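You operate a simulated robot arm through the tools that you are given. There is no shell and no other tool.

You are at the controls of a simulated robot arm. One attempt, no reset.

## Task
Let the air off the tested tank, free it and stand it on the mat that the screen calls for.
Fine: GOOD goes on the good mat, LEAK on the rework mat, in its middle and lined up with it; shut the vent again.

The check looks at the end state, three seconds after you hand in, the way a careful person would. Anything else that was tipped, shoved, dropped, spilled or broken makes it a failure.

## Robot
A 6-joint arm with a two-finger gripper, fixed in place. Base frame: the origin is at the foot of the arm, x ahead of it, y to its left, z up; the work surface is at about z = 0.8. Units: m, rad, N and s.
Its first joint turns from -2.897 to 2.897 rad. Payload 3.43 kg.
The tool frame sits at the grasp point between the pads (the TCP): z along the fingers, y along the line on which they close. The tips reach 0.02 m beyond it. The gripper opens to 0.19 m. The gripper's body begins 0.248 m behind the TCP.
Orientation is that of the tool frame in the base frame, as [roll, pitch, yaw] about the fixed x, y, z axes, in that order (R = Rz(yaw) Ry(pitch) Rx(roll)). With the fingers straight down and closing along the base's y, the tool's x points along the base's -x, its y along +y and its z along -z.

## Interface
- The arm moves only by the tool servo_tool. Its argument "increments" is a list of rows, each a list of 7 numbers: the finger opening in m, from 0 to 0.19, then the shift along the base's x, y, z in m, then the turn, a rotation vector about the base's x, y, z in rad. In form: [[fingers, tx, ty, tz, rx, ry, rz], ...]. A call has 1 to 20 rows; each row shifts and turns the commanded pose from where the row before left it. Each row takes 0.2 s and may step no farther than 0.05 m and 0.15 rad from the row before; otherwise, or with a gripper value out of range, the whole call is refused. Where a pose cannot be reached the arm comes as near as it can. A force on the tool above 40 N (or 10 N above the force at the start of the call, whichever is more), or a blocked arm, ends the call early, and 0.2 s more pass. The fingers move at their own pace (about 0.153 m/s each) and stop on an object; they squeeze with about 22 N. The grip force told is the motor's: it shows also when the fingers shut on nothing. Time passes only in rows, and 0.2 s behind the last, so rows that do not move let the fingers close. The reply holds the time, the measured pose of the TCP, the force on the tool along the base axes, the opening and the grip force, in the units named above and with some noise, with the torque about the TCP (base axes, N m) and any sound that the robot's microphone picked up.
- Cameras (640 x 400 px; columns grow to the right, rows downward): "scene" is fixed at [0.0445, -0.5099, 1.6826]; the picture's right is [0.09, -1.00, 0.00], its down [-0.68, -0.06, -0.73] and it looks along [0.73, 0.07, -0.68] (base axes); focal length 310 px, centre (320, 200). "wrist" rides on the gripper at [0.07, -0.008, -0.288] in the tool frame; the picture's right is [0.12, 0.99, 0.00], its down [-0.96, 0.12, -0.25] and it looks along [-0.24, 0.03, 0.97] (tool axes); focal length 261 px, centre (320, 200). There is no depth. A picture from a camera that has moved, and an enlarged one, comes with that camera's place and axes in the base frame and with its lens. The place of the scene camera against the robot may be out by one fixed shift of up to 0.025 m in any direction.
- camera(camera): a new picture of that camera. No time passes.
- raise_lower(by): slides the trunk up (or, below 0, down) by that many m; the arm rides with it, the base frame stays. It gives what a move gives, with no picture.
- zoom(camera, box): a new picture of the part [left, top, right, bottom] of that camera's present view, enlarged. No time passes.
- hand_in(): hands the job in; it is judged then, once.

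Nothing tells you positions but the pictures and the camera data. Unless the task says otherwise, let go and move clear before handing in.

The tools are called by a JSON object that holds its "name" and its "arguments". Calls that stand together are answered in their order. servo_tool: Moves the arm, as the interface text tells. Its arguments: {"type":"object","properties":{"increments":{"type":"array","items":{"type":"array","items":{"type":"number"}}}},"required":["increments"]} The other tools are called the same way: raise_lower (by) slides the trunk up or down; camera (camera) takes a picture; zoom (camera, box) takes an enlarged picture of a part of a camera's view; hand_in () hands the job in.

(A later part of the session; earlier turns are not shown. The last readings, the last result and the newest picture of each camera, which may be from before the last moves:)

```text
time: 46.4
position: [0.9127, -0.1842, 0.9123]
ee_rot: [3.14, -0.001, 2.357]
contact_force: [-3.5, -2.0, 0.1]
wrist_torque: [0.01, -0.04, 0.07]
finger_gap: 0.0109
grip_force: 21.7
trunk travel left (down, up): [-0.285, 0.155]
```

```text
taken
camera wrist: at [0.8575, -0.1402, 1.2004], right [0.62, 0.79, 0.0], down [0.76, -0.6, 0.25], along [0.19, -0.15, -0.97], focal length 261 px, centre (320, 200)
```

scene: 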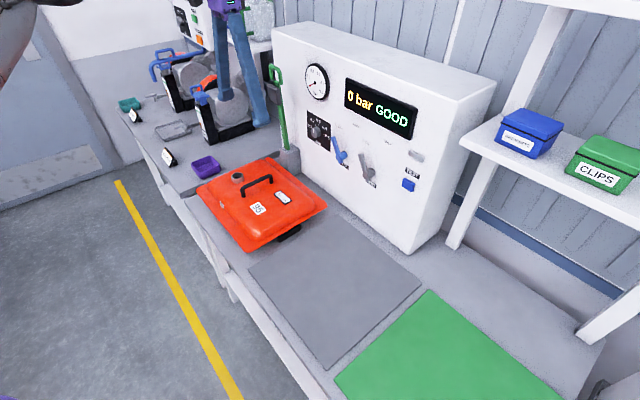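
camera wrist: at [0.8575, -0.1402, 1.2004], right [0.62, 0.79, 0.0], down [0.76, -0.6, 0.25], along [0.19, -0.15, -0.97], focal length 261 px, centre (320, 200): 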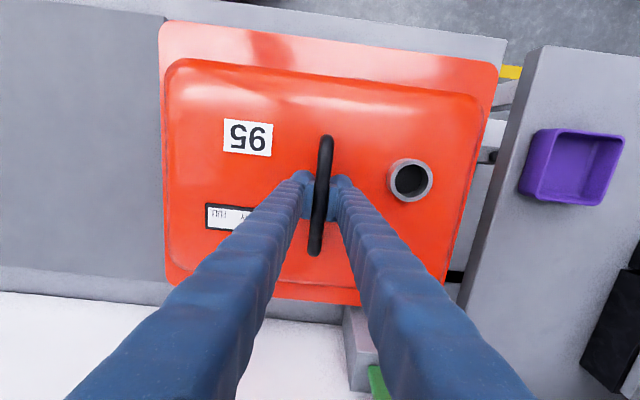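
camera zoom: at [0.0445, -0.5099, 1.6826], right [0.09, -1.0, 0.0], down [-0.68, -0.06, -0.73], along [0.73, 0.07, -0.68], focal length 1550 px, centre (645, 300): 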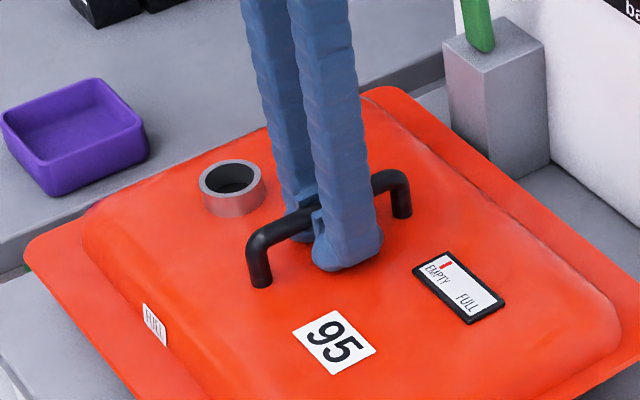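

Fingers have closed on the handle (gap 0.011). I'll let the grip settle and read again.

{"name": "servo_tool", "arguments": {"increments": [[0.0, 0, 0, 0, 0, 0, 0], [0.0, 0, 0, 0, 0, 0, 0], [0.0, 0, 0, 0, 0, 0, 0]]}}

{"name": "zoom", "arguments": {"camera": "wrist", "box": [270, 110, 390, 280]}}

```text
time: 47.1
position: [0.9131, -0.1843, 0.9123]
ee_rot: [3.141, -0.002, 2.353]
contact_force: [-4.1, -3.5, -0.6]
wrist_torque: [0.02, -0.03, 0.06]
finger_gap: 0.0106
grip_force: 22.1
trunk travel left (down, up): [-0.285, 0.155]
```

```text
2.35 times, centred on (330, 195) of wrist
camera zoom: at [0.8575, -0.1402, 1.2004], right [0.62, 0.79, 0.0], down [0.76, -0.6, 0.25], along [0.19, -0.15, -0.97], focal length 613 px, centre (296, 212)
```

zoom: 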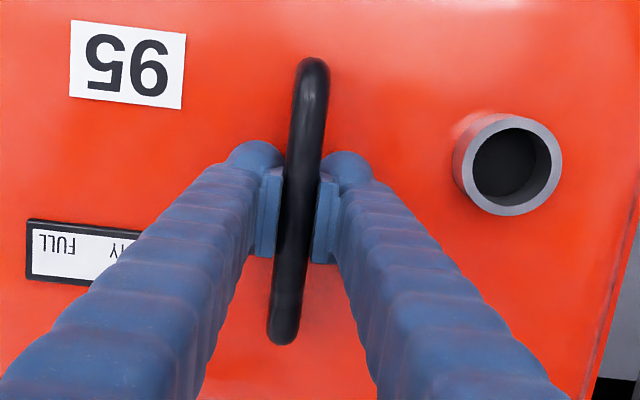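

Good grip on both sides. I'll lift a little and check the load.

{"name": "servo_tool", "arguments": {"increments": [[0.0, 0, 0, 0.005, 0, 0, 0], [0.0, 0, 0, 0.01, 0, 0, 0], [0.0, 0, 0, 0.015, 0, 0, 0], [0.0, 0, 0, 0, 0, 0, 0]]}}

{"name": "zoom", "arguments": {"camera": "scene", "box": [180, 120, 340, 260]}}

{"name": "camera", "arguments": {"camera": "wrist"}}

```text
time: 48.1
position: [0.914, -0.1837, 0.9447]
ee_rot: [3.141, 0.002, 2.357]
contact_force: [4.2, 5.6, 12.1]
wrist_torque: [0.0, -0.15, 0.01]
finger_gap: 0.0088
grip_force: 22.2
trunk travel left (down, up): [-0.285, 0.155]
```

```text
2.86 times, centred on (260, 190) of scene
camera zoom: at [0.0445, -0.5099, 1.6826], right [0.09, -1.0, 0.0], down [-0.68, -0.06, -0.73], along [0.73, 0.07, -0.68], focal length 886 px, centre (491, 229)
```

zoom: 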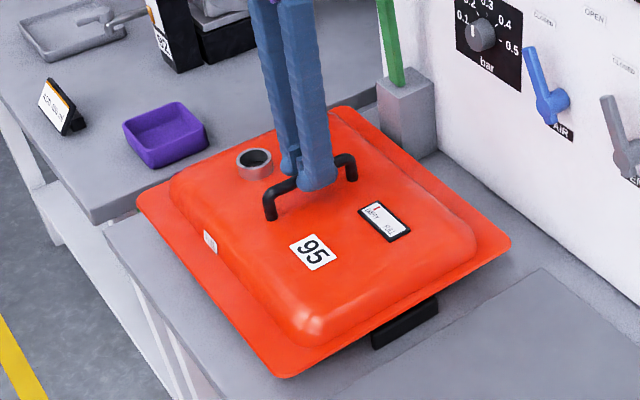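

```text
taken
camera wrist: at [0.8571, -0.1393, 1.2327], right [0.62, 0.79, 0.0], down [0.76, -0.6, 0.25], along [0.2, -0.15, -0.97], focal length 261 px, centre (320, 200)
```

wrist: 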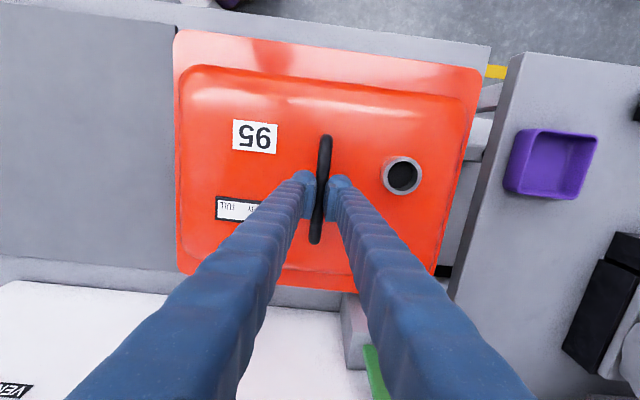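

The fingers slid up the handle rather than lifting the tank – the rod was too near the fingertips or the tank is heavy. I'll open, go deeper, and re-grip so the rod sits well within the pads.

{"name": "servo_tool", "arguments": {"increments": [[0.04, 0, 0, 0, 0, 0, 0], [0.04, 0, 0, -0.015, 0, 0, 0], [0.04, 0, 0, -0.015, 0, 0, 0], [0.04, 0, 0, -0.008, 0, 0, 0], [0.04, 0, 0, -0.004, 0, 0, 0]]}}

{"name": "zoom", "arguments": {"camera": "scene", "box": [205, 140, 305, 220]}}

{"name": "zoom", "arguments": {"camera": "wrist", "box": [270, 110, 390, 280]}}

```text
time: 49.3
position: [0.9148, -0.1833, 0.9101]
ee_rot: [3.139, 0.006, 2.356]
contact_force: [-3.6, 0.1, 15.4]
wrist_torque: [-0.38, 0.48, -0.26]
finger_gap: 0.042
grip_force: 1.5
trunk travel left (down, up): [-0.285, 0.155]
stopped in row 5: the force on the tool passed its limit at 45 N (the readings are from after the stop); the commanded pose is now the measured one
```

```text
5.00 times, centred on (255, 180) of scene
camera zoom: at [0.0445, -0.5099, 1.6826], right [0.09, -1.0, 0.0], down [-0.68, -0.06, -0.73], along [0.73, 0.07, -0.68], focal length 1550 px, centre (645, 300)
```

zoom: 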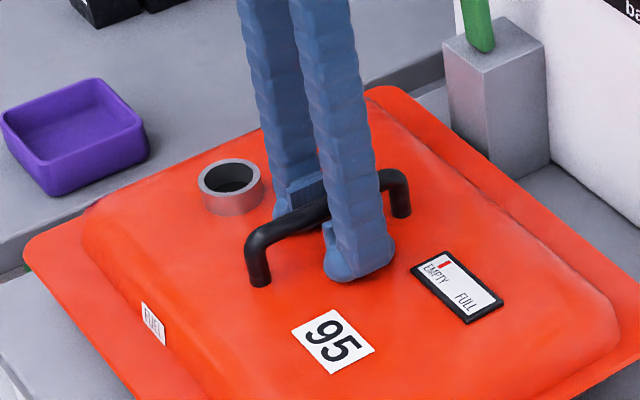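

```text
2.35 times, centred on (330, 195) of wrist
camera zoom: at [0.858, -0.1391, 1.1972], right [0.62, 0.79, 0.0], down [0.76, -0.6, 0.25], along [0.2, -0.15, -0.97], focal length 613 px, centre (296, 212)
```

zoom: 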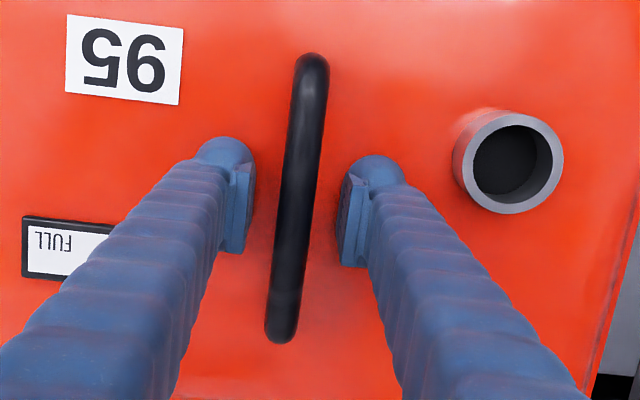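

The tips touched the tank's top (dome at z≈0.888), so the rod centre is near z≈0.92. I'll raise a few millimetres, re-grip, and lift in tiny steps while reading the force.

{"name": "servo_tool", "arguments": {"increments": [[0.04, 0, 0, 0.005, 0, 0, 0], [0.02, 0, 0, 0.003, 0, 0, 0], [0.0, 0, 0, 0, 0, 0, 0], [0.0, 0, 0, 0, 0, 0, 0], [0.0, 0, 0, 0, 0, 0, 0]]}}

{"name": "servo_tool", "arguments": {"increments": [[0.0, 0, 0, 0.003, 0, 0, 0]]}}

{"name": "servo_tool", "arguments": {"increments": [[0.0, 0, 0, 0.003, 0, 0, 0]]}}

{"name": "zoom", "arguments": {"camera": "wrist", "box": [270, 110, 390, 280]}}

```text
time: 50.5
position: [0.9147, -0.1837, 0.9142]
ee_rot: [3.14, 0.003, 2.356]
contact_force: [-2.6, -1.5, 0.9]
wrist_torque: [-0.17, -0.08, -0.09]
finger_gap: 0.0111
grip_force: 22.2
trunk travel left (down, up): [-0.285, 0.155]
```

```text
time: 50.9
position: [0.916, -0.1839, 0.9161]
ee_rot: [3.139, 0.0, 2.356]
contact_force: [-1.0, 0.8, -13.9]
wrist_torque: [0.03, -0.08, 0.01]
finger_gap: 0.0111
grip_force: 21.7
trunk travel left (down, up): [-0.285, 0.155]
```

```text
time: 51.3
position: [0.9166, -0.1841, 0.9204]
ee_rot: [3.14, 0.001, 2.356]
contact_force: [-0.4, 0.1, -14.9]
wrist_torque: [0.01, -0.06, -0.02]
finger_gap: 0.0108
grip_force: 22.0
trunk travel left (down, up): [-0.285, 0.155]
```

```text
2.35 times, centred on (330, 195) of wrist
camera zoom: at [0.8591, -0.1398, 1.2079], right [0.62, 0.79, 0.0], down [0.76, -0.6, 0.25], along [0.2, -0.15, -0.97], focal length 613 px, centre (296, 212)
```

zoom: 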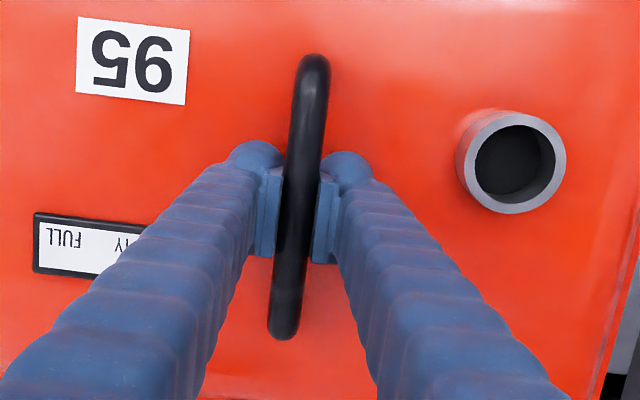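

The friction limit shows at about 15 N with 22 N of squeeze, less than the tank's weight. On the clamp loop the grip read 45 N, so I'll test whether a different closing command gives more squeeze.

{"name": "servo_tool", "arguments": {"increments": [[0.005, 0, 0, 0, 0, 0, 0], [0.005, 0, 0, 0, 0, 0, 0], [0.005, 0, 0, 0, 0, 0, 0]]}}

{"name": "servo_tool", "arguments": {"increments": [[0.03, 0, 0, -0.003, 0, 0, 0], [0.03, 0, 0, -0.003, 0, 0, 0], [0.0, 0, 0, 0, 0, 0, 0], [0.0, 0, 0, 0, 0, 0, 0], [0.0, 0, 0, 0, 0, 0, 0]]}}

```text
time: 52.1
position: [0.917, -0.1837, 0.9201]
ee_rot: [3.14, 0.001, 2.356]
contact_force: [0.4, 0.5, -14.4]
wrist_torque: [-0.03, -0.02, 0.03]
finger_gap: 0.011
grip_force: 22.0
trunk travel left (down, up): [-0.285, 0.155]
```

```text
time: 53.3
position: [0.9165, -0.183, 0.9157]
ee_rot: [3.138, 0.003, 2.356]
contact_force: [5.6, 4.2, 3.4]
wrist_torque: [0.03, 0.17, 0.07]
finger_gap: 0.011
grip_force: 22.1
trunk travel left (down, up): [-0.285, 0.155]
```

The force held steady near 14.5 N while rising, which might actually be the tank's weight. I'll lift slowly a bit more and check visually.

{"name": "servo_tool", "arguments": {"increments": [[0.0, 0, 0, 0.002, 0, 0, 0], [0.0, 0, 0, 0.002, 0, 0, 0], [0.0, 0, 0, 0.002, 0, 0, 0], [0.0, 0, 0, 0.002, 0, 0, 0], [0.0, 0, 0, 0.002, 0, 0, 0]]}}

{"name": "zoom", "arguments": {"camera": "wrist", "box": [270, 110, 390, 280]}}

{"name": "zoom", "arguments": {"camera": "scene", "box": [205, 140, 305, 220]}}

```text
time: 54.5
position: [0.9159, -0.1835, 0.9236]
ee_rot: [3.14, 0.0, 2.359]
contact_force: [1.1, -0.4, -15.5]
wrist_torque: [0.04, -0.04, -0.01]
finger_gap: 0.011
grip_force: 22.4
trunk travel left (down, up): [-0.285, 0.155]
```

```text
2.35 times, centred on (330, 195) of wrist
camera zoom: at [0.8591, -0.1399, 1.2118], right [0.62, 0.79, 0.0], down [0.76, -0.6, 0.25], along [0.2, -0.15, -0.97], focal length 613 px, centre (296, 212)
```

zoom: 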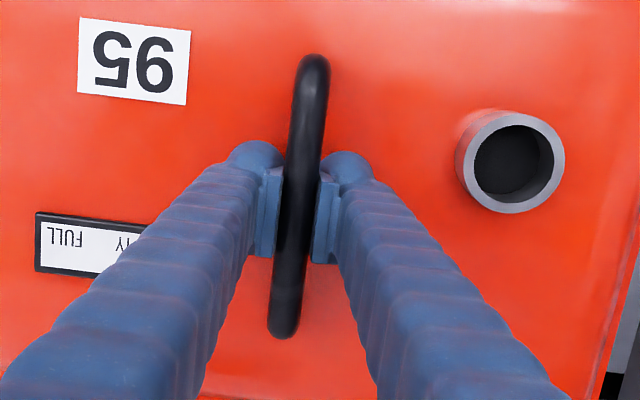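

```text
5.00 times, centred on (255, 180) of scene
camera zoom: at [0.0445, -0.5099, 1.6826], right [0.09, -1.0, 0.0], down [-0.68, -0.06, -0.73], along [0.73, 0.07, -0.68], focal length 1550 px, centre (645, 300)
```

zoom: 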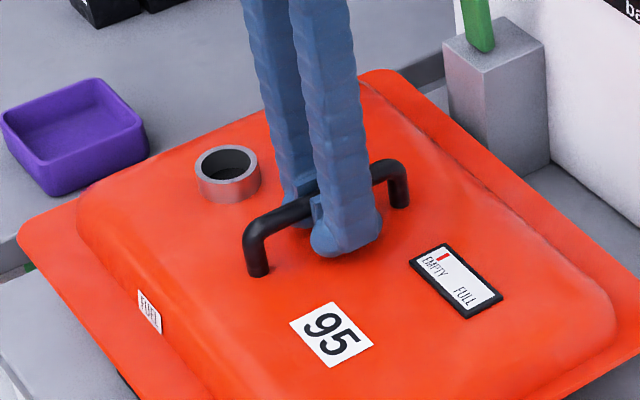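

The tank has actually lifted (about 8 mm; weight ≈ 14.7 N). The first attempt slipped because it was too quick. I'll hold for a second to check there is no creep.

{"name": "servo_tool", "arguments": {"increments": [[0.0, 0, 0, 0, 0, 0, 0], [0.0, 0, 0, 0, 0, 0, 0], [0.0, 0, 0, 0, 0, 0, 0], [0.0, 0, 0, 0, 0, 0, 0], [0.0, 0, 0, 0, 0, 0, 0], [0.0, 0, 0, 0, 0, 0, 0], [0.0, 0, 0, 0, 0, 0, 0], [0.0, 0, 0, 0, 0, 0, 0], [0.0, 0, 0, 0, 0, 0, 0], [0.0, 0, 0, 0, 0, 0, 0]]}}

{"name": "zoom", "arguments": {"camera": "wrist", "box": [270, 110, 390, 280]}}

{"name": "zoom", "arguments": {"camera": "scene", "box": [205, 140, 305, 220]}}

{"name": "zoom", "arguments": {"camera": "scene", "box": [180, 140, 340, 270]}}

```text
time: 56.7
position: [0.9157, -0.1837, 0.9237]
ee_rot: [3.139, 0.003, 2.356]
contact_force: [-1.3, 0.1, -14.1]
wrist_torque: [0.02, -0.03, 0.0]
finger_gap: 0.0112
grip_force: 22.4
trunk travel left (down, up): [-0.285, 0.155]
```

```text
2.35 times, centred on (330, 195) of wrist
camera zoom: at [0.8592, -0.1399, 1.2117], right [0.62, 0.79, 0.0], down [0.76, -0.6, 0.25], along [0.2, -0.15, -0.97], focal length 613 px, centre (296, 212)
```

zoom: 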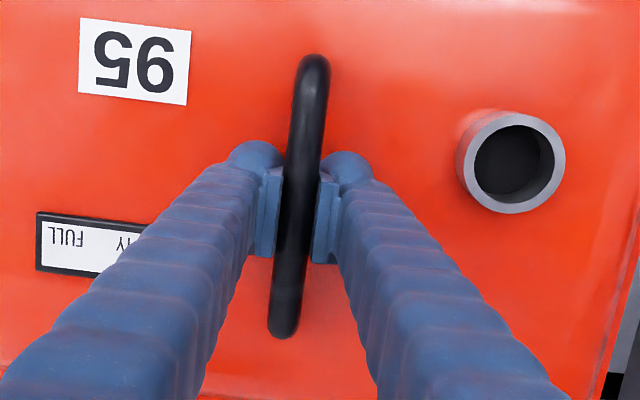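

```text
5.00 times, centred on (255, 180) of scene
camera zoom: at [0.0445, -0.5099, 1.6826], right [0.09, -1.0, 0.0], down [-0.68, -0.06, -0.73], along [0.73, 0.07, -0.68], focal length 1550 px, centre (645, 300)
```

zoom: 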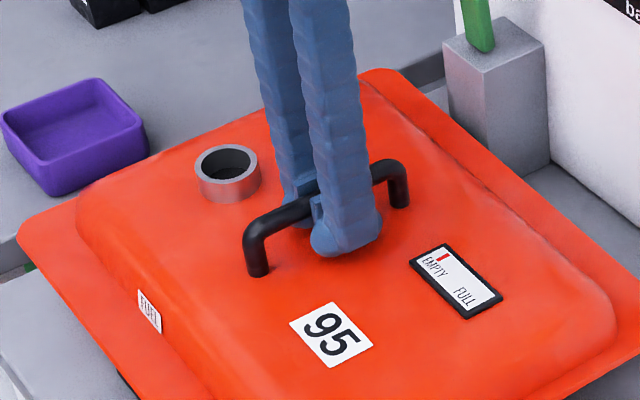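

```text
3.08 times, centred on (260, 205) of scene
camera zoom: at [0.0445, -0.5099, 1.6826], right [0.09, -1.0, 0.0], down [-0.68, -0.06, -0.73], along [0.73, 0.07, -0.68], focal length 954 px, centre (505, 185)
```

zoom: 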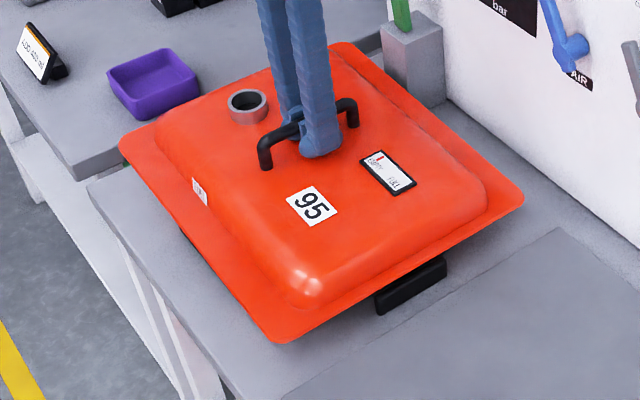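

Hold is perfectly stable. I'll lift slowly with a gentle ramp to clear the fixture rails.

{"name": "servo_tool", "arguments": {"increments": [[0.0, 0, 0, 0.001, 0, 0, 0], [0.0, 0, 0, 0.002, 0, 0, 0], [0.0, 0, 0, 0.003, 0, 0, 0], [0.0, 0, 0, 0.004, 0, 0, 0], [0.0, 0, 0, 0.004, 0, 0, 0], [0.0, 0, 0, 0.004, 0, 0, 0], [0.0, 0, 0, 0.004, 0, 0, 0], [0.0, 0, 0, 0.004, 0, 0, 0], [0.0, 0, 0, 0.003, 0, 0, 0], [0.0, 0, 0, 0.002, 0, 0, 0], [0.0, 0, 0, 0.001, 0, 0, 0]]}}

{"name": "camera", "arguments": {"camera": "wrist"}}

{"name": "zoom", "arguments": {"camera": "scene", "box": [180, 120, 340, 270]}}

```text
time: 59.1
position: [0.9173, -0.1844, 0.9557]
ee_rot: [3.14, 0.003, 2.357]
contact_force: [-0.3, 0.0, -14.9]
wrist_torque: [-0.01, -0.06, 0.03]
finger_gap: 0.011
grip_force: 22.5
trunk travel left (down, up): [-0.285, 0.155]
```

```text
taken
camera wrist: at [0.8592, -0.1401, 1.2438], right [0.62, 0.79, 0.0], down [0.76, -0.6, 0.25], along [0.2, -0.15, -0.97], focal length 261 px, centre (320, 200)
```

wrist: 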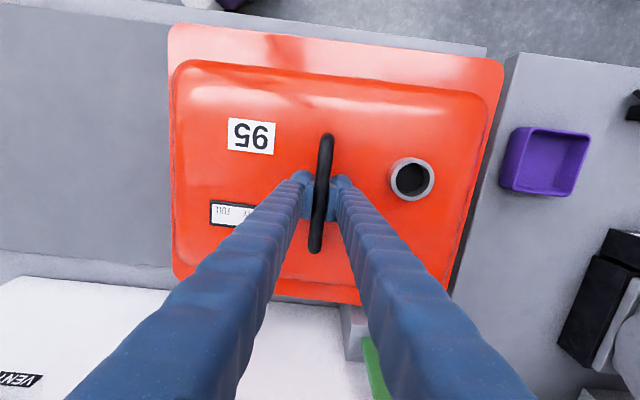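

```text
2.67 times, centred on (260, 195) of scene
camera zoom: at [0.0445, -0.5099, 1.6826], right [0.09, -1.0, 0.0], down [-0.68, -0.06, -0.73], along [0.73, 0.07, -0.68], focal length 827 px, centre (480, 213)
```

zoom: 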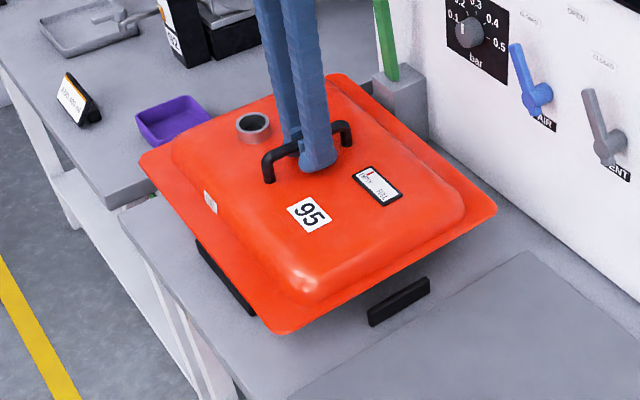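

The tank is clear of the black rails but hangs about 5° low on the -s side. I'll lift further slowly while rotating the tool slightly to level it.

{"name": "servo_tool", "arguments": {"increments": [[0.0, 0, 0, 0.001, -0.005, 0.005, 0], [0.0, 0, 0, 0.002, -0.008, 0.008, 0], [0.0, 0, 0, 0.003, -0.01, 0.01, 0], [0.0, 0, 0, 0.004, -0.01, 0.01, 0], [0.0, 0, 0, 0.004, -0.01, 0.01, 0], [0.0, 0, 0, 0.004, -0.01, 0.01, 0], [0.0, 0, 0, 0.004, -0.007, 0.007, 0], [0.0, 0, 0, 0.004, 0, 0, 0], [0.0, 0, 0, 0.004, 0, 0, 0], [0.0, 0, 0, 0.004, 0, 0, 0], [0.0, 0, 0, 0.004, 0, 0, 0], [0.0, 0, 0, 0.004, 0, 0, 0], [0.0, 0, 0, 0.003, 0, 0, 0], [0.0, 0, 0, 0.002, 0, 0, 0], [0.0, 0, 0, 0.001, 0, 0, 0]]}}

{"name": "camera", "arguments": {"camera": "wrist"}}

{"name": "zoom", "arguments": {"camera": "scene", "box": [180, 120, 340, 270]}}

```text
time: 62.3
position: [0.9162, -0.1841, 1.0035]
ee_rot: [-3.06, 0.002, 2.356]
contact_force: [0.1, 0.5, -14.7]
wrist_torque: [0.02, -0.02, 0.0]
finger_gap: 0.011
grip_force: 21.9
trunk travel left (down, up): [-0.285, 0.155]
```

```text
taken
camera wrist: at [0.8766, -0.123, 1.2912], right [0.62, 0.78, -0.08], down [0.78, -0.58, 0.24], along [0.14, -0.21, -0.97], focal length 261 px, centre (320, 200)
```

wrist: 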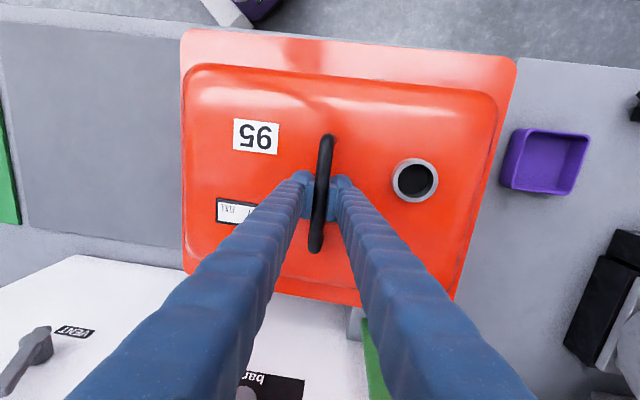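

```text
2.67 times, centred on (260, 195) of scene
camera zoom: at [0.0445, -0.5099, 1.6826], right [0.09, -1.0, 0.0], down [-0.68, -0.06, -0.73], along [0.73, 0.07, -0.68], focal length 827 px, centre (480, 213)
```

zoom: 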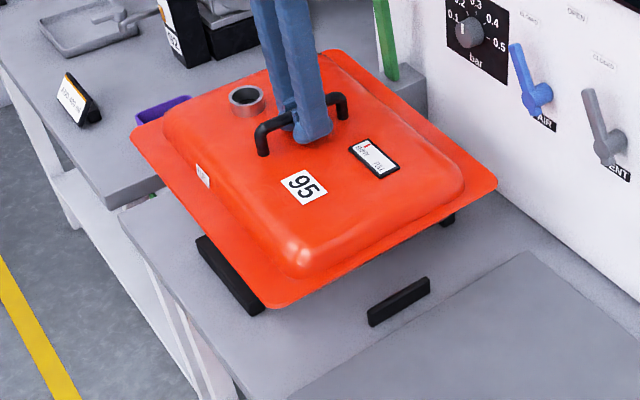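

The tank hangs steadily (14.7 N), a few degrees low on the -s side, well clear of the rails. I'll carry it smoothly along the bench toward the green mat, ramping gently to avoid swinging.

{"name": "servo_tool", "arguments": {"increments": [[0.0, -0.00141, -0.00142, 0, 0, 0, 0], [0.0, -0.00281, -0.00284, 0, 0, 0, 0], [0.0, -0.00422, -0.00426, 0, 0, 0, 0], [0.0, -0.00563, -0.00568, 0, 0, 0, 0], [0.0, -0.00704, -0.00711, 0, 0, 0, 0], [0.0, -0.00844, -0.00853, 0, 0, 0, 0], [0.0, -0.00985, -0.00995, 0, 0, 0, 0], [0.0, -0.00985, -0.00995, 0, 0, 0, 0], [0.0, -0.00985, -0.00995, 0, 0, 0, 0], [0.0, -0.00985, -0.00995, 0, 0, 0, 0], [0.0, -0.00985, -0.00995, 0, 0, 0, 0], [0.0, -0.00985, -0.00995, 0, 0, 0, 0], [0.0, -0.00985, -0.00995, 0, 0, 0, 0], [0.0, -0.00844, -0.00853, 0, 0, 0, 0], [0.0, -0.00704, -0.00711, 0, 0, 0, 0], [0.0, -0.00563, -0.00568, 0, 0, 0, 0], [0.0, -0.00422, -0.00426, 0, 0, 0, 0], [0.0, -0.00281, -0.00284, 0, 0, 0, 0], [0.0, -0.00141, -0.00142, 0, 0, 0, 0]]}}

{"name": "camera", "arguments": {"camera": "scene"}}

{"name": "camera", "arguments": {"camera": "wrist"}}

```text
time: 66.3
position: [0.7881, -0.314, 1.0042]
ee_rot: [-3.061, 0.002, 2.356]
contact_force: [0.3, -0.4, -15.5]
wrist_torque: [0.0, -0.03, -0.01]
finger_gap: 0.0114
grip_force: 22.7
trunk travel left (down, up): [-0.285, 0.155]
```

```text
taken
```

scene: 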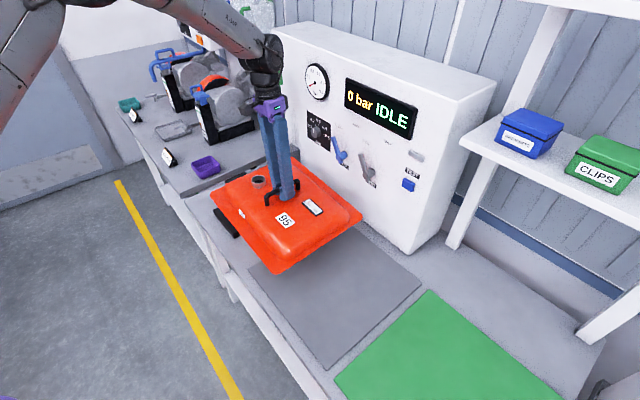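

```text
taken
camera wrist: at [0.7488, -0.2522, 1.2917], right [0.62, 0.78, -0.08], down [0.78, -0.58, 0.24], along [0.14, -0.21, -0.97], focal length 261 px, centre (320, 200)
```

wrist: 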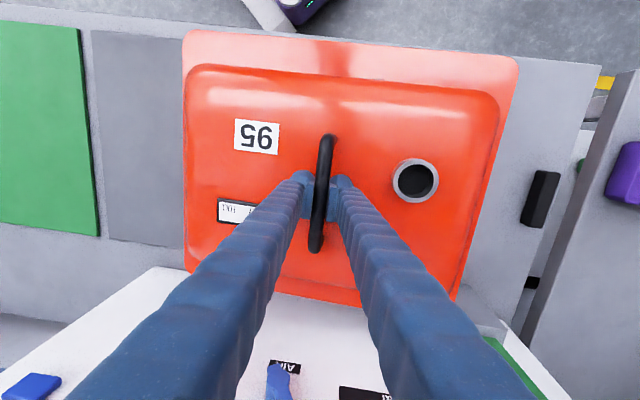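

The screen went to IDLE now that the tank has left the test seat, as expected. The tank is stable; I'll continue the carry.

{"name": "servo_tool", "arguments": {"increments": [[0.0, -0.00211, -0.00213, 0, 0, 0, 0], [0.0, -0.00422, -0.00426, 0, 0, 0, 0], [0.0, -0.00634, -0.00639, 0, 0, 0, 0], [0.0, -0.00845, -0.00852, 0, 0, 0, 0], [0.0, -0.01056, -0.01065, 0, 0, 0, 0], [0.0, -0.01267, -0.01279, 0, 0, 0, 0], [0.0, -0.01267, -0.01279, 0, 0, 0, 0], [0.0, -0.01267, -0.01279, 0, 0, 0, 0], [0.0, -0.01267, -0.01279, 0, 0, 0, 0], [0.0, -0.01267, -0.01279, 0, 0, 0, 0], [0.0, -0.01267, -0.01279, 0, 0, 0, 0], [0.0, -0.01267, -0.01279, 0, 0, 0, 0], [0.0, -0.01267, -0.01279, 0, 0, 0, 0], [0.0, -0.01267, -0.01279, 0, 0, 0, 0], [0.0, -0.01056, -0.01065, 0, 0, 0, 0], [0.0, -0.00845, -0.00852, 0, 0, 0, 0], [0.0, -0.00634, -0.00639, 0, 0, 0, 0], [0.0, -0.00422, -0.00426, 0, 0, 0, 0], [0.0, -0.00211, -0.00213, 0, 0, 0, 0]]}}

{"name": "camera", "arguments": {"camera": "scene"}}

{"name": "camera", "arguments": {"camera": "wrist"}}

```text
time: 70.3
position: [0.6109, -0.4939, 1.0039]
ee_rot: [-3.059, 0.002, 2.356]
contact_force: [-0.2, 0.1, -14.5]
wrist_torque: [0.01, 0.0, 0.01]
finger_gap: 0.0113
grip_force: 22.0
trunk travel left (down, up): [-0.285, 0.155]
```

```text
taken
```

scene: 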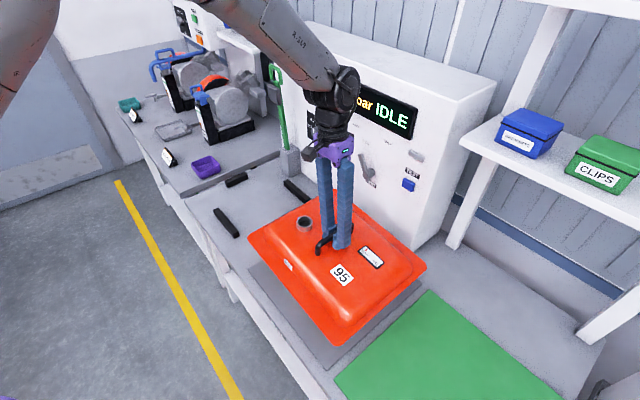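

```text
taken
camera wrist: at [0.571, -0.4324, 1.2918], right [0.62, 0.78, -0.08], down [0.78, -0.58, 0.24], along [0.14, -0.21, -0.97], focal length 261 px, centre (320, 200)
```

wrist: 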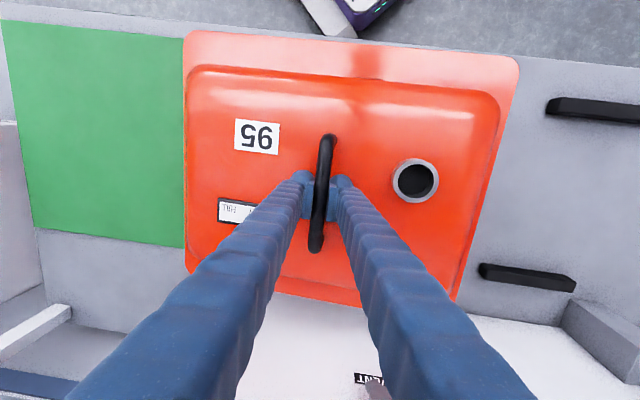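

The tank is still steady and the left mat edge measures s≈-0.545, consistent with earlier. Before going over the green mat, I'll check the white object beside it.

{"name": "zoom", "arguments": {"camera": "wrist", "box": [0, 0, 200, 400]}}

{"name": "zoom", "arguments": {"camera": "scene", "box": [420, 220, 640, 400]}}

```text
1.00 times, centred on (100, 200) of wrist (not enlarged: the box is as wide or as high as the picture)
camera zoom: at [0.571, -0.4324, 1.2918], right [0.62, 0.78, -0.08], down [0.78, -0.58, 0.24], along [0.14, -0.21, -0.97], focal length 261 px, centre (540, 200)
```

zoom: 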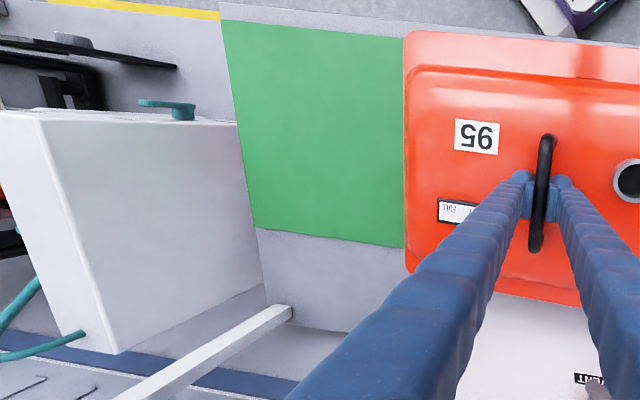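

```text
2.22 times, centred on (530, 310) of scene
camera zoom: at [0.0445, -0.5099, 1.6826], right [0.09, -1.0, 0.0], down [-0.68, -0.06, -0.73], along [0.73, 0.07, -0.68], focal length 689 px, centre (-147, -44)
```

zoom: 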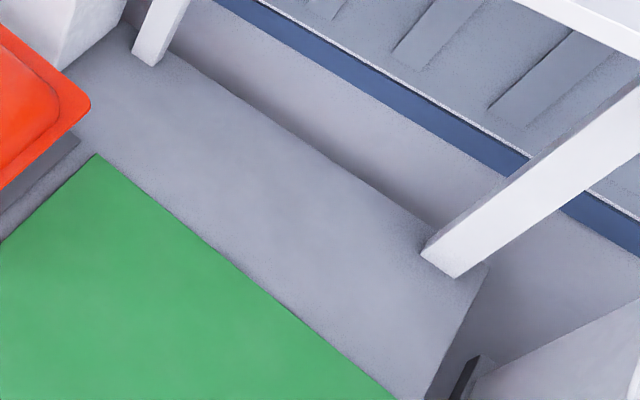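

Beside the green mat's far edge there is a white box, maybe close enough to matter. I'll advance 10 cm slowly and look again to triangulate its wall and height.

{"name": "servo_tool", "arguments": {"increments": [[0.0, -0.00211, -0.00213, 0, 0, 0, 0], [0.0, -0.00422, -0.00426, 0, 0, 0, 0], [0.0, -0.00634, -0.00639, 0, 0, 0, 0], [0.0, -0.00845, -0.00852, 0, 0, 0, 0], [0.0, -0.01056, -0.01065, 0, 0, 0, 0], [0.0, -0.01056, -0.01065, 0, 0, 0, 0], [0.0, -0.01056, -0.01065, 0, 0, 0, 0], [0.0, -0.00845, -0.00852, 0, 0, 0, 0], [0.0, -0.00634, -0.00639, 0, 0, 0, 0], [0.0, -0.00422, -0.00426, 0, 0, 0, 0], [0.0, -0.00211, -0.00213, 0, 0, 0, 0]]}}

{"name": "zoom", "arguments": {"camera": "wrist", "box": [0, 0, 200, 400]}}

{"name": "camera", "arguments": {"camera": "wrist"}}

{"name": "camera", "arguments": {"camera": "scene"}}

```text
time: 72.7
position: [0.5367, -0.5692, 1.0043]
ee_rot: [-3.061, 0.002, 2.356]
contact_force: [-0.8, 0.9, -15.3]
wrist_torque: [0.03, -0.02, 0.01]
finger_gap: 0.011
grip_force: 22.5
trunk travel left (down, up): [-0.285, 0.155]
```

```text
1.00 times, centred on (100, 200) of wrist (not enlarged: the box is as wide or as high as the picture)
camera zoom: at [0.4974, -0.5069, 1.2919], right [0.62, 0.78, -0.08], down [0.78, -0.58, 0.24], along [0.14, -0.21, -0.97], focal length 261 px, centre (540, 200)
```

zoom: 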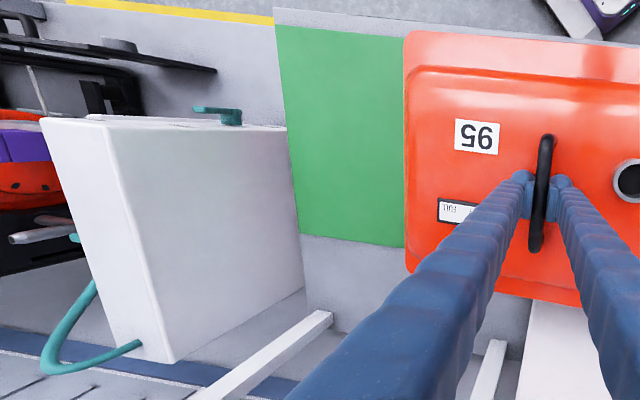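

```text
taken
camera wrist: at [0.4974, -0.5069, 1.2919], right [0.62, 0.78, -0.08], down [0.78, -0.58, 0.24], along [0.14, -0.21, -0.97], focal length 261 px, centre (320, 200)
```

wrist: 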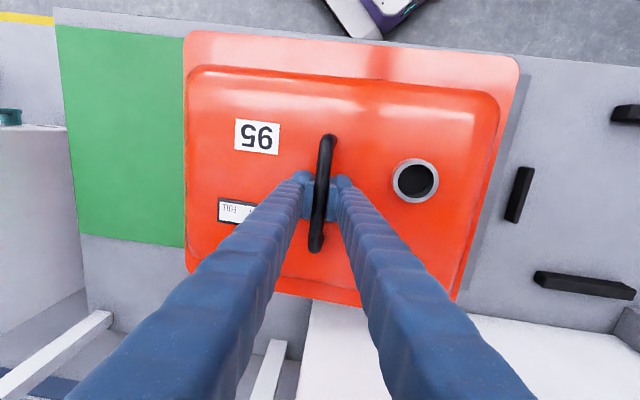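

```text
taken
```

scene: 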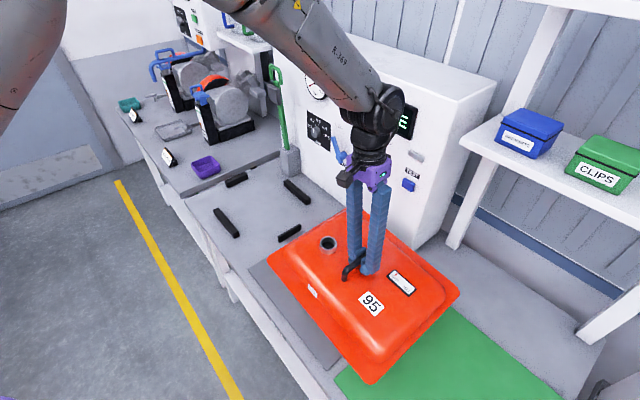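

The bench ends at s≈-0.56 and the white box wall is about 10 cm beyond that, so there's clearance for the tank on the mat. Continuing the carry.

{"name": "servo_tool", "arguments": {"increments": [[0.0, -0.00212, -0.00212, 0, 0, 0, 0], [0.0, -0.00424, -0.00424, 0, 0, 0, 0], [0.0, -0.00636, -0.00636, 0, 0, 0, 0], [0.0, -0.00849, -0.00849, 0, 0, 0, 0], [0.0, -0.01061, -0.01061, 0, 0, 0, 0], [0.0, -0.01273, -0.01273, 0, 0, 0, 0], [0.0, -0.01273, -0.01273, 0, 0, 0, 0], [0.0, -0.01273, -0.01273, 0, 0, 0, 0], [0.0, -0.01273, -0.01273, 0, 0, 0, 0], [0.0, -0.01273, -0.01273, 0, 0, 0, 0], [0.0, -0.01273, -0.01273, 0, 0, 0, 0], [0.0, -0.01061, -0.01061, 0, 0, 0, 0], [0.0, -0.00849, -0.00849, 0, 0, 0, 0], [0.0, -0.00636, -0.00636, 0, 0, 0, 0], [0.0, -0.00424, -0.00424, 0, 0, 0, 0], [0.0, -0.00212, -0.00212, 0, 0, 0, 0]]}}

{"name": "zoom", "arguments": {"camera": "wrist", "box": [0, 0, 200, 400]}}

{"name": "camera", "arguments": {"camera": "scene"}}

```text
time: 76.1
position: [0.3971, -0.7075, 1.0046]
ee_rot: [-3.059, 0.003, 2.355]
contact_force: [0.3, 0.0, -14.7]
wrist_torque: [-0.02, -0.01, 0.01]
finger_gap: 0.0111
grip_force: 21.8
trunk travel left (down, up): [-0.285, 0.155]
```

```text
1.00 times, centred on (100, 200) of wrist (not enlarged: the box is as wide or as high as the picture)
camera zoom: at [0.3574, -0.647, 1.2922], right [0.62, 0.78, -0.08], down [0.78, -0.58, 0.24], along [0.14, -0.21, -0.97], focal length 261 px, centre (540, 200)
```

zoom: 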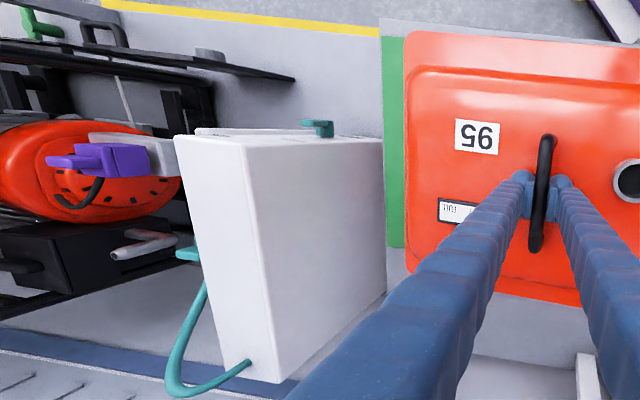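

```text
taken
```

scene: 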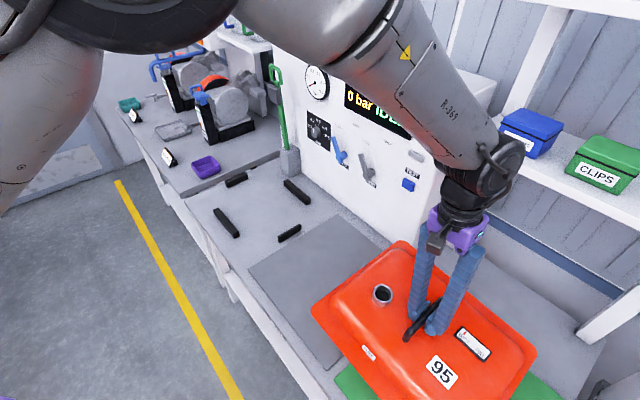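

Bench end and box wall (s≈-0.62) confirmed with margin. I'll do the last stretch to just over the green mat.

{"name": "servo_tool", "arguments": {"increments": [[0.0, -0.00212, -0.00212, 0, 0, 0, 0], [0.0, -0.00424, -0.00424, 0, 0, 0, 0], [0.0, -0.00636, -0.00636, 0, 0, 0, 0], [0.0, -0.00849, -0.00849, 0, 0, 0, 0], [0.0, -0.00969, -0.00969, 0, 0, 0, 0], [0.0, -0.00969, -0.00969, 0, 0, 0, 0], [0.0, -0.00969, -0.00969, 0, 0, 0, 0], [0.0, -0.00969, -0.00969, 0, 0, 0, 0], [0.0, -0.00969, -0.00969, 0, 0, 0, 0], [0.0, -0.00849, -0.00849, 0, 0, 0, 0], [0.0, -0.00636, -0.00636, 0, 0, 0, 0], [0.0, -0.00424, -0.00424, 0, 0, 0, 0], [0.0, -0.00212, -0.00212, 0, 0, 0, 0]]}}

{"name": "camera", "arguments": {"camera": "wrist"}}

{"name": "camera", "arguments": {"camera": "scene"}}

```text
time: 78.9
position: [0.3065, -0.7994, 1.0049]
ee_rot: [-3.06, 0.001, 2.357]
contact_force: [-0.4, -0.4, -14.9]
wrist_torque: [-0.04, -0.04, 0.03]
finger_gap: 0.0113
grip_force: 22.0
trunk travel left (down, up): [-0.285, 0.155]
```

```text
taken
camera wrist: at [0.2665, -0.7376, 1.2923], right [0.62, 0.78, -0.08], down [0.78, -0.58, 0.24], along [0.14, -0.21, -0.97], focal length 261 px, centre (320, 200)
```

wrist: 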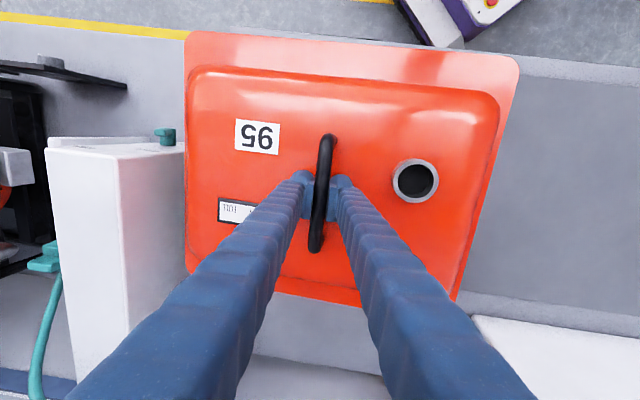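

```text
taken
```

scene: 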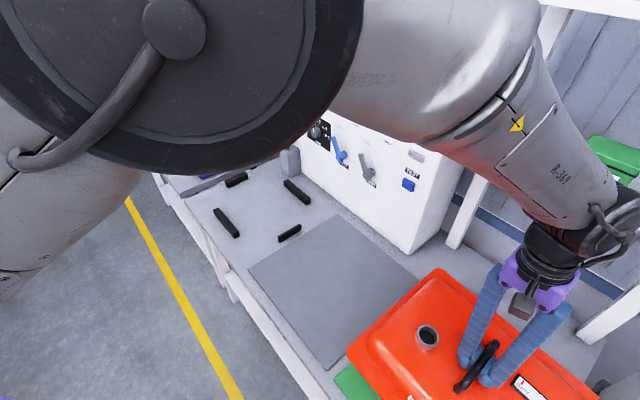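

Now at s=-0.348 over the green mat. I'll lower slowly to just above first contact.

{"name": "servo_tool", "arguments": {"increments": [[0.0, 0, 0, -0.001, 0, 0, 0], [0.0, 0, 0, -0.002, 0, 0, 0], [0.0, 0, 0, -0.003, 0, 0, 0], [0.0, 0, 0, -0.004, 0, 0, 0], [0.0, 0, 0, -0.004, 0, 0, 0], [0.0, 0, 0, -0.004, 0, 0, 0], [0.0, 0, 0, -0.004, 0, 0, 0], [0.0, 0, 0, -0.004, 0, 0, 0], [0.0, 0, 0, -0.004, 0, 0, 0], [0.0, 0, 0, -0.004, 0, 0, 0], [0.0, 0, 0, -0.004, 0, 0, 0], [0.0, 0, 0, -0.004, 0, 0, 0], [0.0, 0, 0, -0.004, 0, 0, 0], [0.0, 0, 0, -0.004, 0, 0, 0], [0.0, 0, 0, -0.004, 0, 0, 0], [0.0, 0, 0, -0.003, 0, 0, 0], [0.0, 0, 0, -0.002, 0, 0, 0], [0.0, 0, 0, -0.001, 0, 0, 0]]}}

{"name": "camera", "arguments": {"camera": "wrist"}}

{"name": "zoom", "arguments": {"camera": "wrist", "box": [150, 0, 350, 120]}}

```text
time: 82.7
position: [0.3057, -0.7985, 0.9441]
ee_rot: [-3.059, 0.002, 2.356]
contact_force: [0.2, 0.5, -14.2]
wrist_torque: [-0.03, -0.01, -0.03]
finger_gap: 0.0111
grip_force: 22.3
trunk travel left (down, up): [-0.285, 0.155]
```

```text
taken
camera wrist: at [0.266, -0.7375, 1.2321], right [0.62, 0.78, -0.08], down [0.78, -0.58, 0.24], along [0.14, -0.21, -0.97], focal length 261 px, centre (320, 200)
```

wrist: 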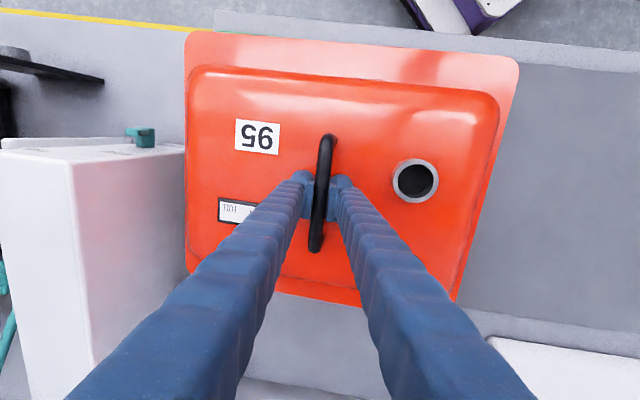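

```text
3.20 times, centred on (250, 60) of wrist
camera zoom: at [0.266, -0.7375, 1.2321], right [0.62, 0.78, -0.08], down [0.78, -0.58, 0.24], along [0.14, -0.21, -0.97], focal length 834 px, centre (544, 648)
```

zoom: 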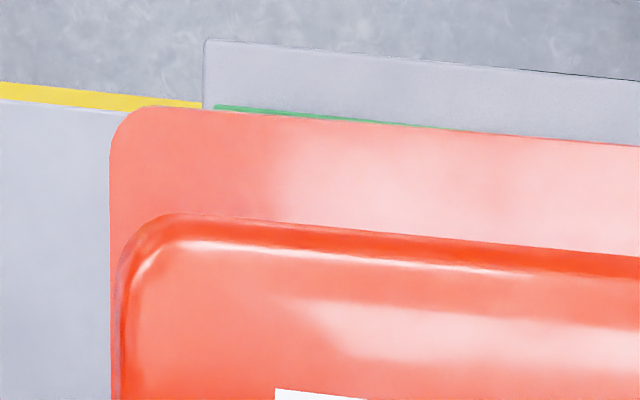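

Still hanging free. I'll lower in small steps and watch the load for first contact.

{"name": "servo_tool", "arguments": {"increments": [[0.0, 0, 0, -0.002, 0, 0, 0], [0.0, 0, 0, -0.002, 0, 0, 0], [0.0, 0, 0, -0.002, 0, 0, 0], [0.0, 0, 0, -0.002, 0, 0, 0]]}}

{"name": "servo_tool", "arguments": {"increments": [[0.0, 0, 0, -0.002, 0, 0, 0], [0.0, 0, 0, -0.002, 0, 0, 0], [0.0, 0, 0, -0.001, 0, 0, 0]]}}

```text
time: 83.7
position: [0.306, -0.7993, 0.9361]
ee_rot: [-3.059, 0.002, 2.355]
contact_force: [-0.2, -0.5, -13.8]
wrist_torque: [-0.03, -0.04, 0.01]
finger_gap: 0.0113
grip_force: 21.3
trunk travel left (down, up): [-0.285, 0.155]
```

```text
time: 84.5
position: [0.3068, -0.7994, 0.9318]
ee_rot: [-3.062, 0.001, 2.357]
contact_force: [-0.3, -0.1, -15.0]
wrist_torque: [-0.03, 0.0, -0.02]
finger_gap: 0.0111
grip_force: 21.8
trunk travel left (down, up): [-0.285, 0.155]
```

{"name": "servo_tool", "arguments": {"increments": [[0.0, 0, 0, -0.002, 0, 0, 0], [0.0, 0, 0, -0.002, 0, 0, 0]]}}

{"name": "servo_tool", "arguments": {"increments": [[0.0, 0, 0, -0.002, 0, 0, 0], [0.0, 0, 0, -0.002, 0, 0, 0]]}}

{"name": "camera", "arguments": {"camera": "wrist"}}

```text
time: 85.1
position: [0.306, -0.7989, 0.926]
ee_rot: [-3.059, 0.002, 2.357]
contact_force: [0.3, 0.4, -13.8]
wrist_torque: [0.03, 0.08, -0.09]
finger_gap: 0.0112
grip_force: 22.2
trunk travel left (down, up): [-0.285, 0.155]
```

```text
time: 85.7
position: [0.3073, -0.7989, 0.9269]
ee_rot: [-3.057, 0.01, 2.357]
contact_force: [0.9, 0.4, 11.1]
wrist_torque: [0.37, 0.38, -0.07]
finger_gap: 0.0112
grip_force: 21.9
trunk travel left (down, up): [-0.285, 0.155]
```

```text
taken
camera wrist: at [0.2662, -0.737, 1.2141], right [0.62, 0.78, -0.08], down [0.77, -0.58, 0.24], along [0.14, -0.21, -0.97], focal length 261 px, centre (320, 200)
```

wrist: 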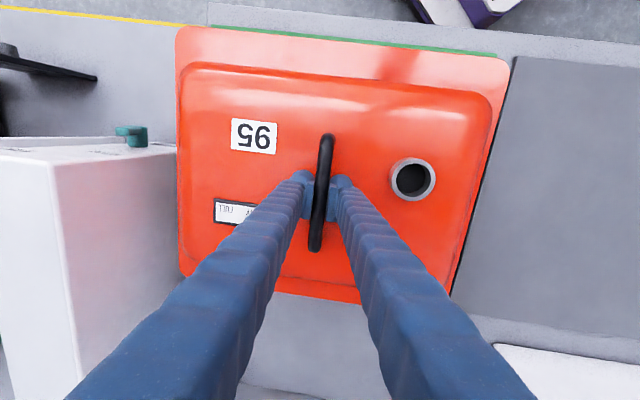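

The tank has landed (load gone, slight pressing). It sits about 1 cm toward -s as planned; I'll ease the pressure and then slide it +1 cm to centre.

{"name": "servo_tool", "arguments": {"increments": [[0.0, 0, 0, 0.002, 0, 0, 0], [0.0, 0, 0, 0.0, 0, 0, 0]]}}

{"name": "zoom", "arguments": {"camera": "wrist", "box": [160, 0, 540, 320]}}

{"name": "zoom", "arguments": {"camera": "scene", "box": [320, 230, 620, 400]}}

```text
time: 86.3
position: [0.3071, -0.7998, 0.9272]
ee_rot: [-3.059, 0.006, 2.356]
contact_force: [3.4, -7.3, 6.3]
wrist_torque: [-0.26, -0.35, 0.02]
finger_gap: 0.0112
grip_force: 22.1
trunk travel left (down, up): [-0.285, 0.155]
```

```text
1.25 times, centred on (350, 160) of wrist
camera zoom: at [0.2663, -0.7373, 1.2141], right [0.62, 0.78, -0.08], down [0.78, -0.58, 0.24], along [0.14, -0.21, -0.97], focal length 326 px, centre (282, 250)
```

zoom: 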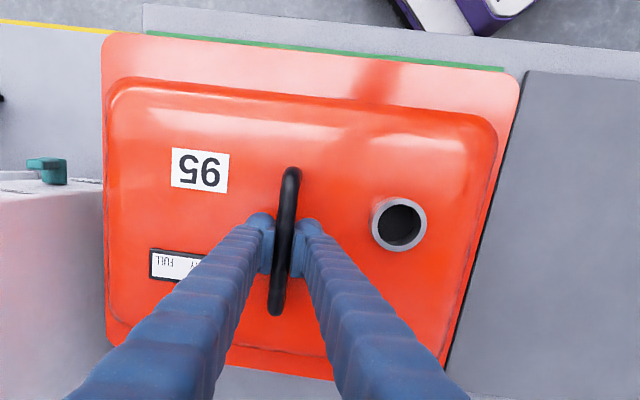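

```text
2.13 times, centred on (470, 315) of scene
camera zoom: at [0.0445, -0.5099, 1.6826], right [0.09, -1.0, 0.0], down [-0.68, -0.06, -0.73], along [0.73, 0.07, -0.68], focal length 662 px, centre (0, -45)
```

zoom: 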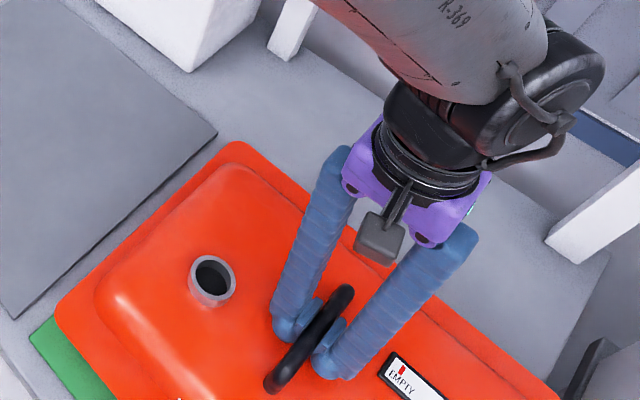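

Relative to the mat, the tank needs about +11 mm along s and a couple of millimetres in n. I'll relieve the pressing and slide it over gently.

{"name": "servo_tool", "arguments": {"increments": [[0.0, 0, 0, 0.001, 0, 0, 0], [0.0, 0.0016, 0.0016, 0, 0, 0, 0], [0.0, 0.0016, 0.0016, 0, 0, 0, 0], [0.0, 0.0016, 0.0016, 0, 0, 0, 0], [0.0, 0.0016, 0.0016, 0, 0, 0, 0], [0.0, 0.0014, 0.0014, 0, 0, 0, 0], [0.0, 0.0007, -0.0007, 0, 0, 0, 0], [0.0, 0.0007, -0.0007, 0, 0, 0, 0]]}}

{"name": "zoom", "arguments": {"camera": "wrist", "box": [160, 0, 540, 320]}}

```text
time: 88.1
position: [0.3164, -0.7906, 0.9267]
ee_rot: [-3.061, 0.001, 2.356]
contact_force: [-2.0, 4.1, -3.2]
wrist_torque: [0.19, 0.21, -0.07]
finger_gap: 0.0114
grip_force: 22.2
trunk travel left (down, up): [-0.285, 0.155]
```

```text
1.25 times, centred on (350, 160) of wrist
camera zoom: at [0.2749, -0.7301, 1.2144], right [0.62, 0.78, -0.08], down [0.78, -0.58, 0.24], along [0.14, -0.21, -0.97], focal length 326 px, centre (282, 250)
```

zoom: 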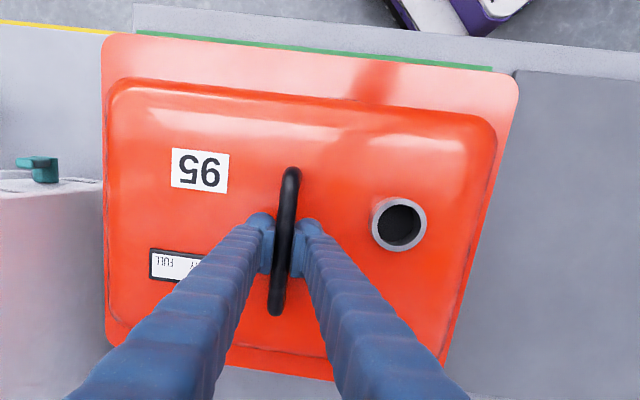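

The tank followed nicely and is within ~3 mm of centre. One more tiny nudge (+2.5 mm s), then I'll let it fully rest, open gently and rise.

{"name": "servo_tool", "arguments": {"increments": [[0.0, 0.0009, 0.0009, 0, 0, 0, 0], [0.0, 0.0009, 0.0009, 0, 0, 0, 0], [0.0, 0, 0, -0.001, 0, 0, 0], [0.0, 0, 0, 0, 0, 0, 0]]}}

{"name": "servo_tool", "arguments": {"increments": [[0.02, 0, 0, 0, 0, 0, 0], [0.03, 0, 0, 0, 0, 0, 0], [0.05, 0, 0, 0, 0, 0, 0], [0.05, 0, 0, 0, 0, 0, 0]]}}

{"name": "zoom", "arguments": {"camera": "wrist", "box": [160, 0, 540, 320]}}

```text
time: 89.1
position: [0.3161, -0.7918, 0.9265]
ee_rot: [-3.059, 0.006, 2.357]
contact_force: [-1.7, -1.6, 4.8]
wrist_torque: [0.2, 0.16, 0.13]
finger_gap: 0.0112
grip_force: 22.0
trunk travel left (down, up): [-0.285, 0.155]
```

```text
time: 90.1
position: [0.317, -0.7901, 0.9253]
ee_rot: [-3.061, 0.004, 2.354]
contact_force: [0.2, 0.1, 0.1]
wrist_torque: [-0.02, 0.03, 0.02]
finger_gap: 0.0499
grip_force: 0.0
trunk travel left (down, up): [-0.285, 0.155]
```

```text
1.25 times, centred on (350, 160) of wrist
camera zoom: at [0.277, -0.729, 1.2134], right [0.62, 0.78, -0.08], down [0.78, -0.58, 0.24], along [0.14, -0.21, -0.97], focal length 326 px, centre (282, 250)
```

zoom: 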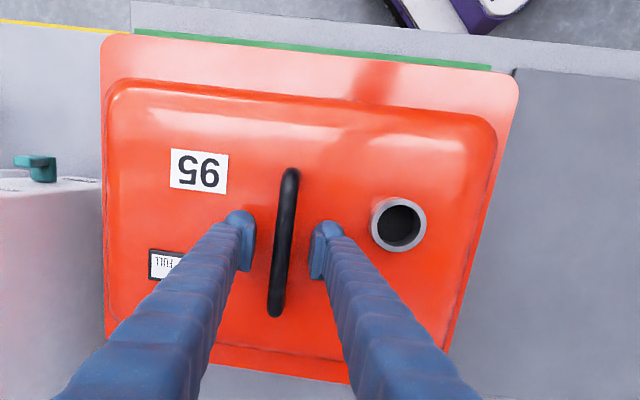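

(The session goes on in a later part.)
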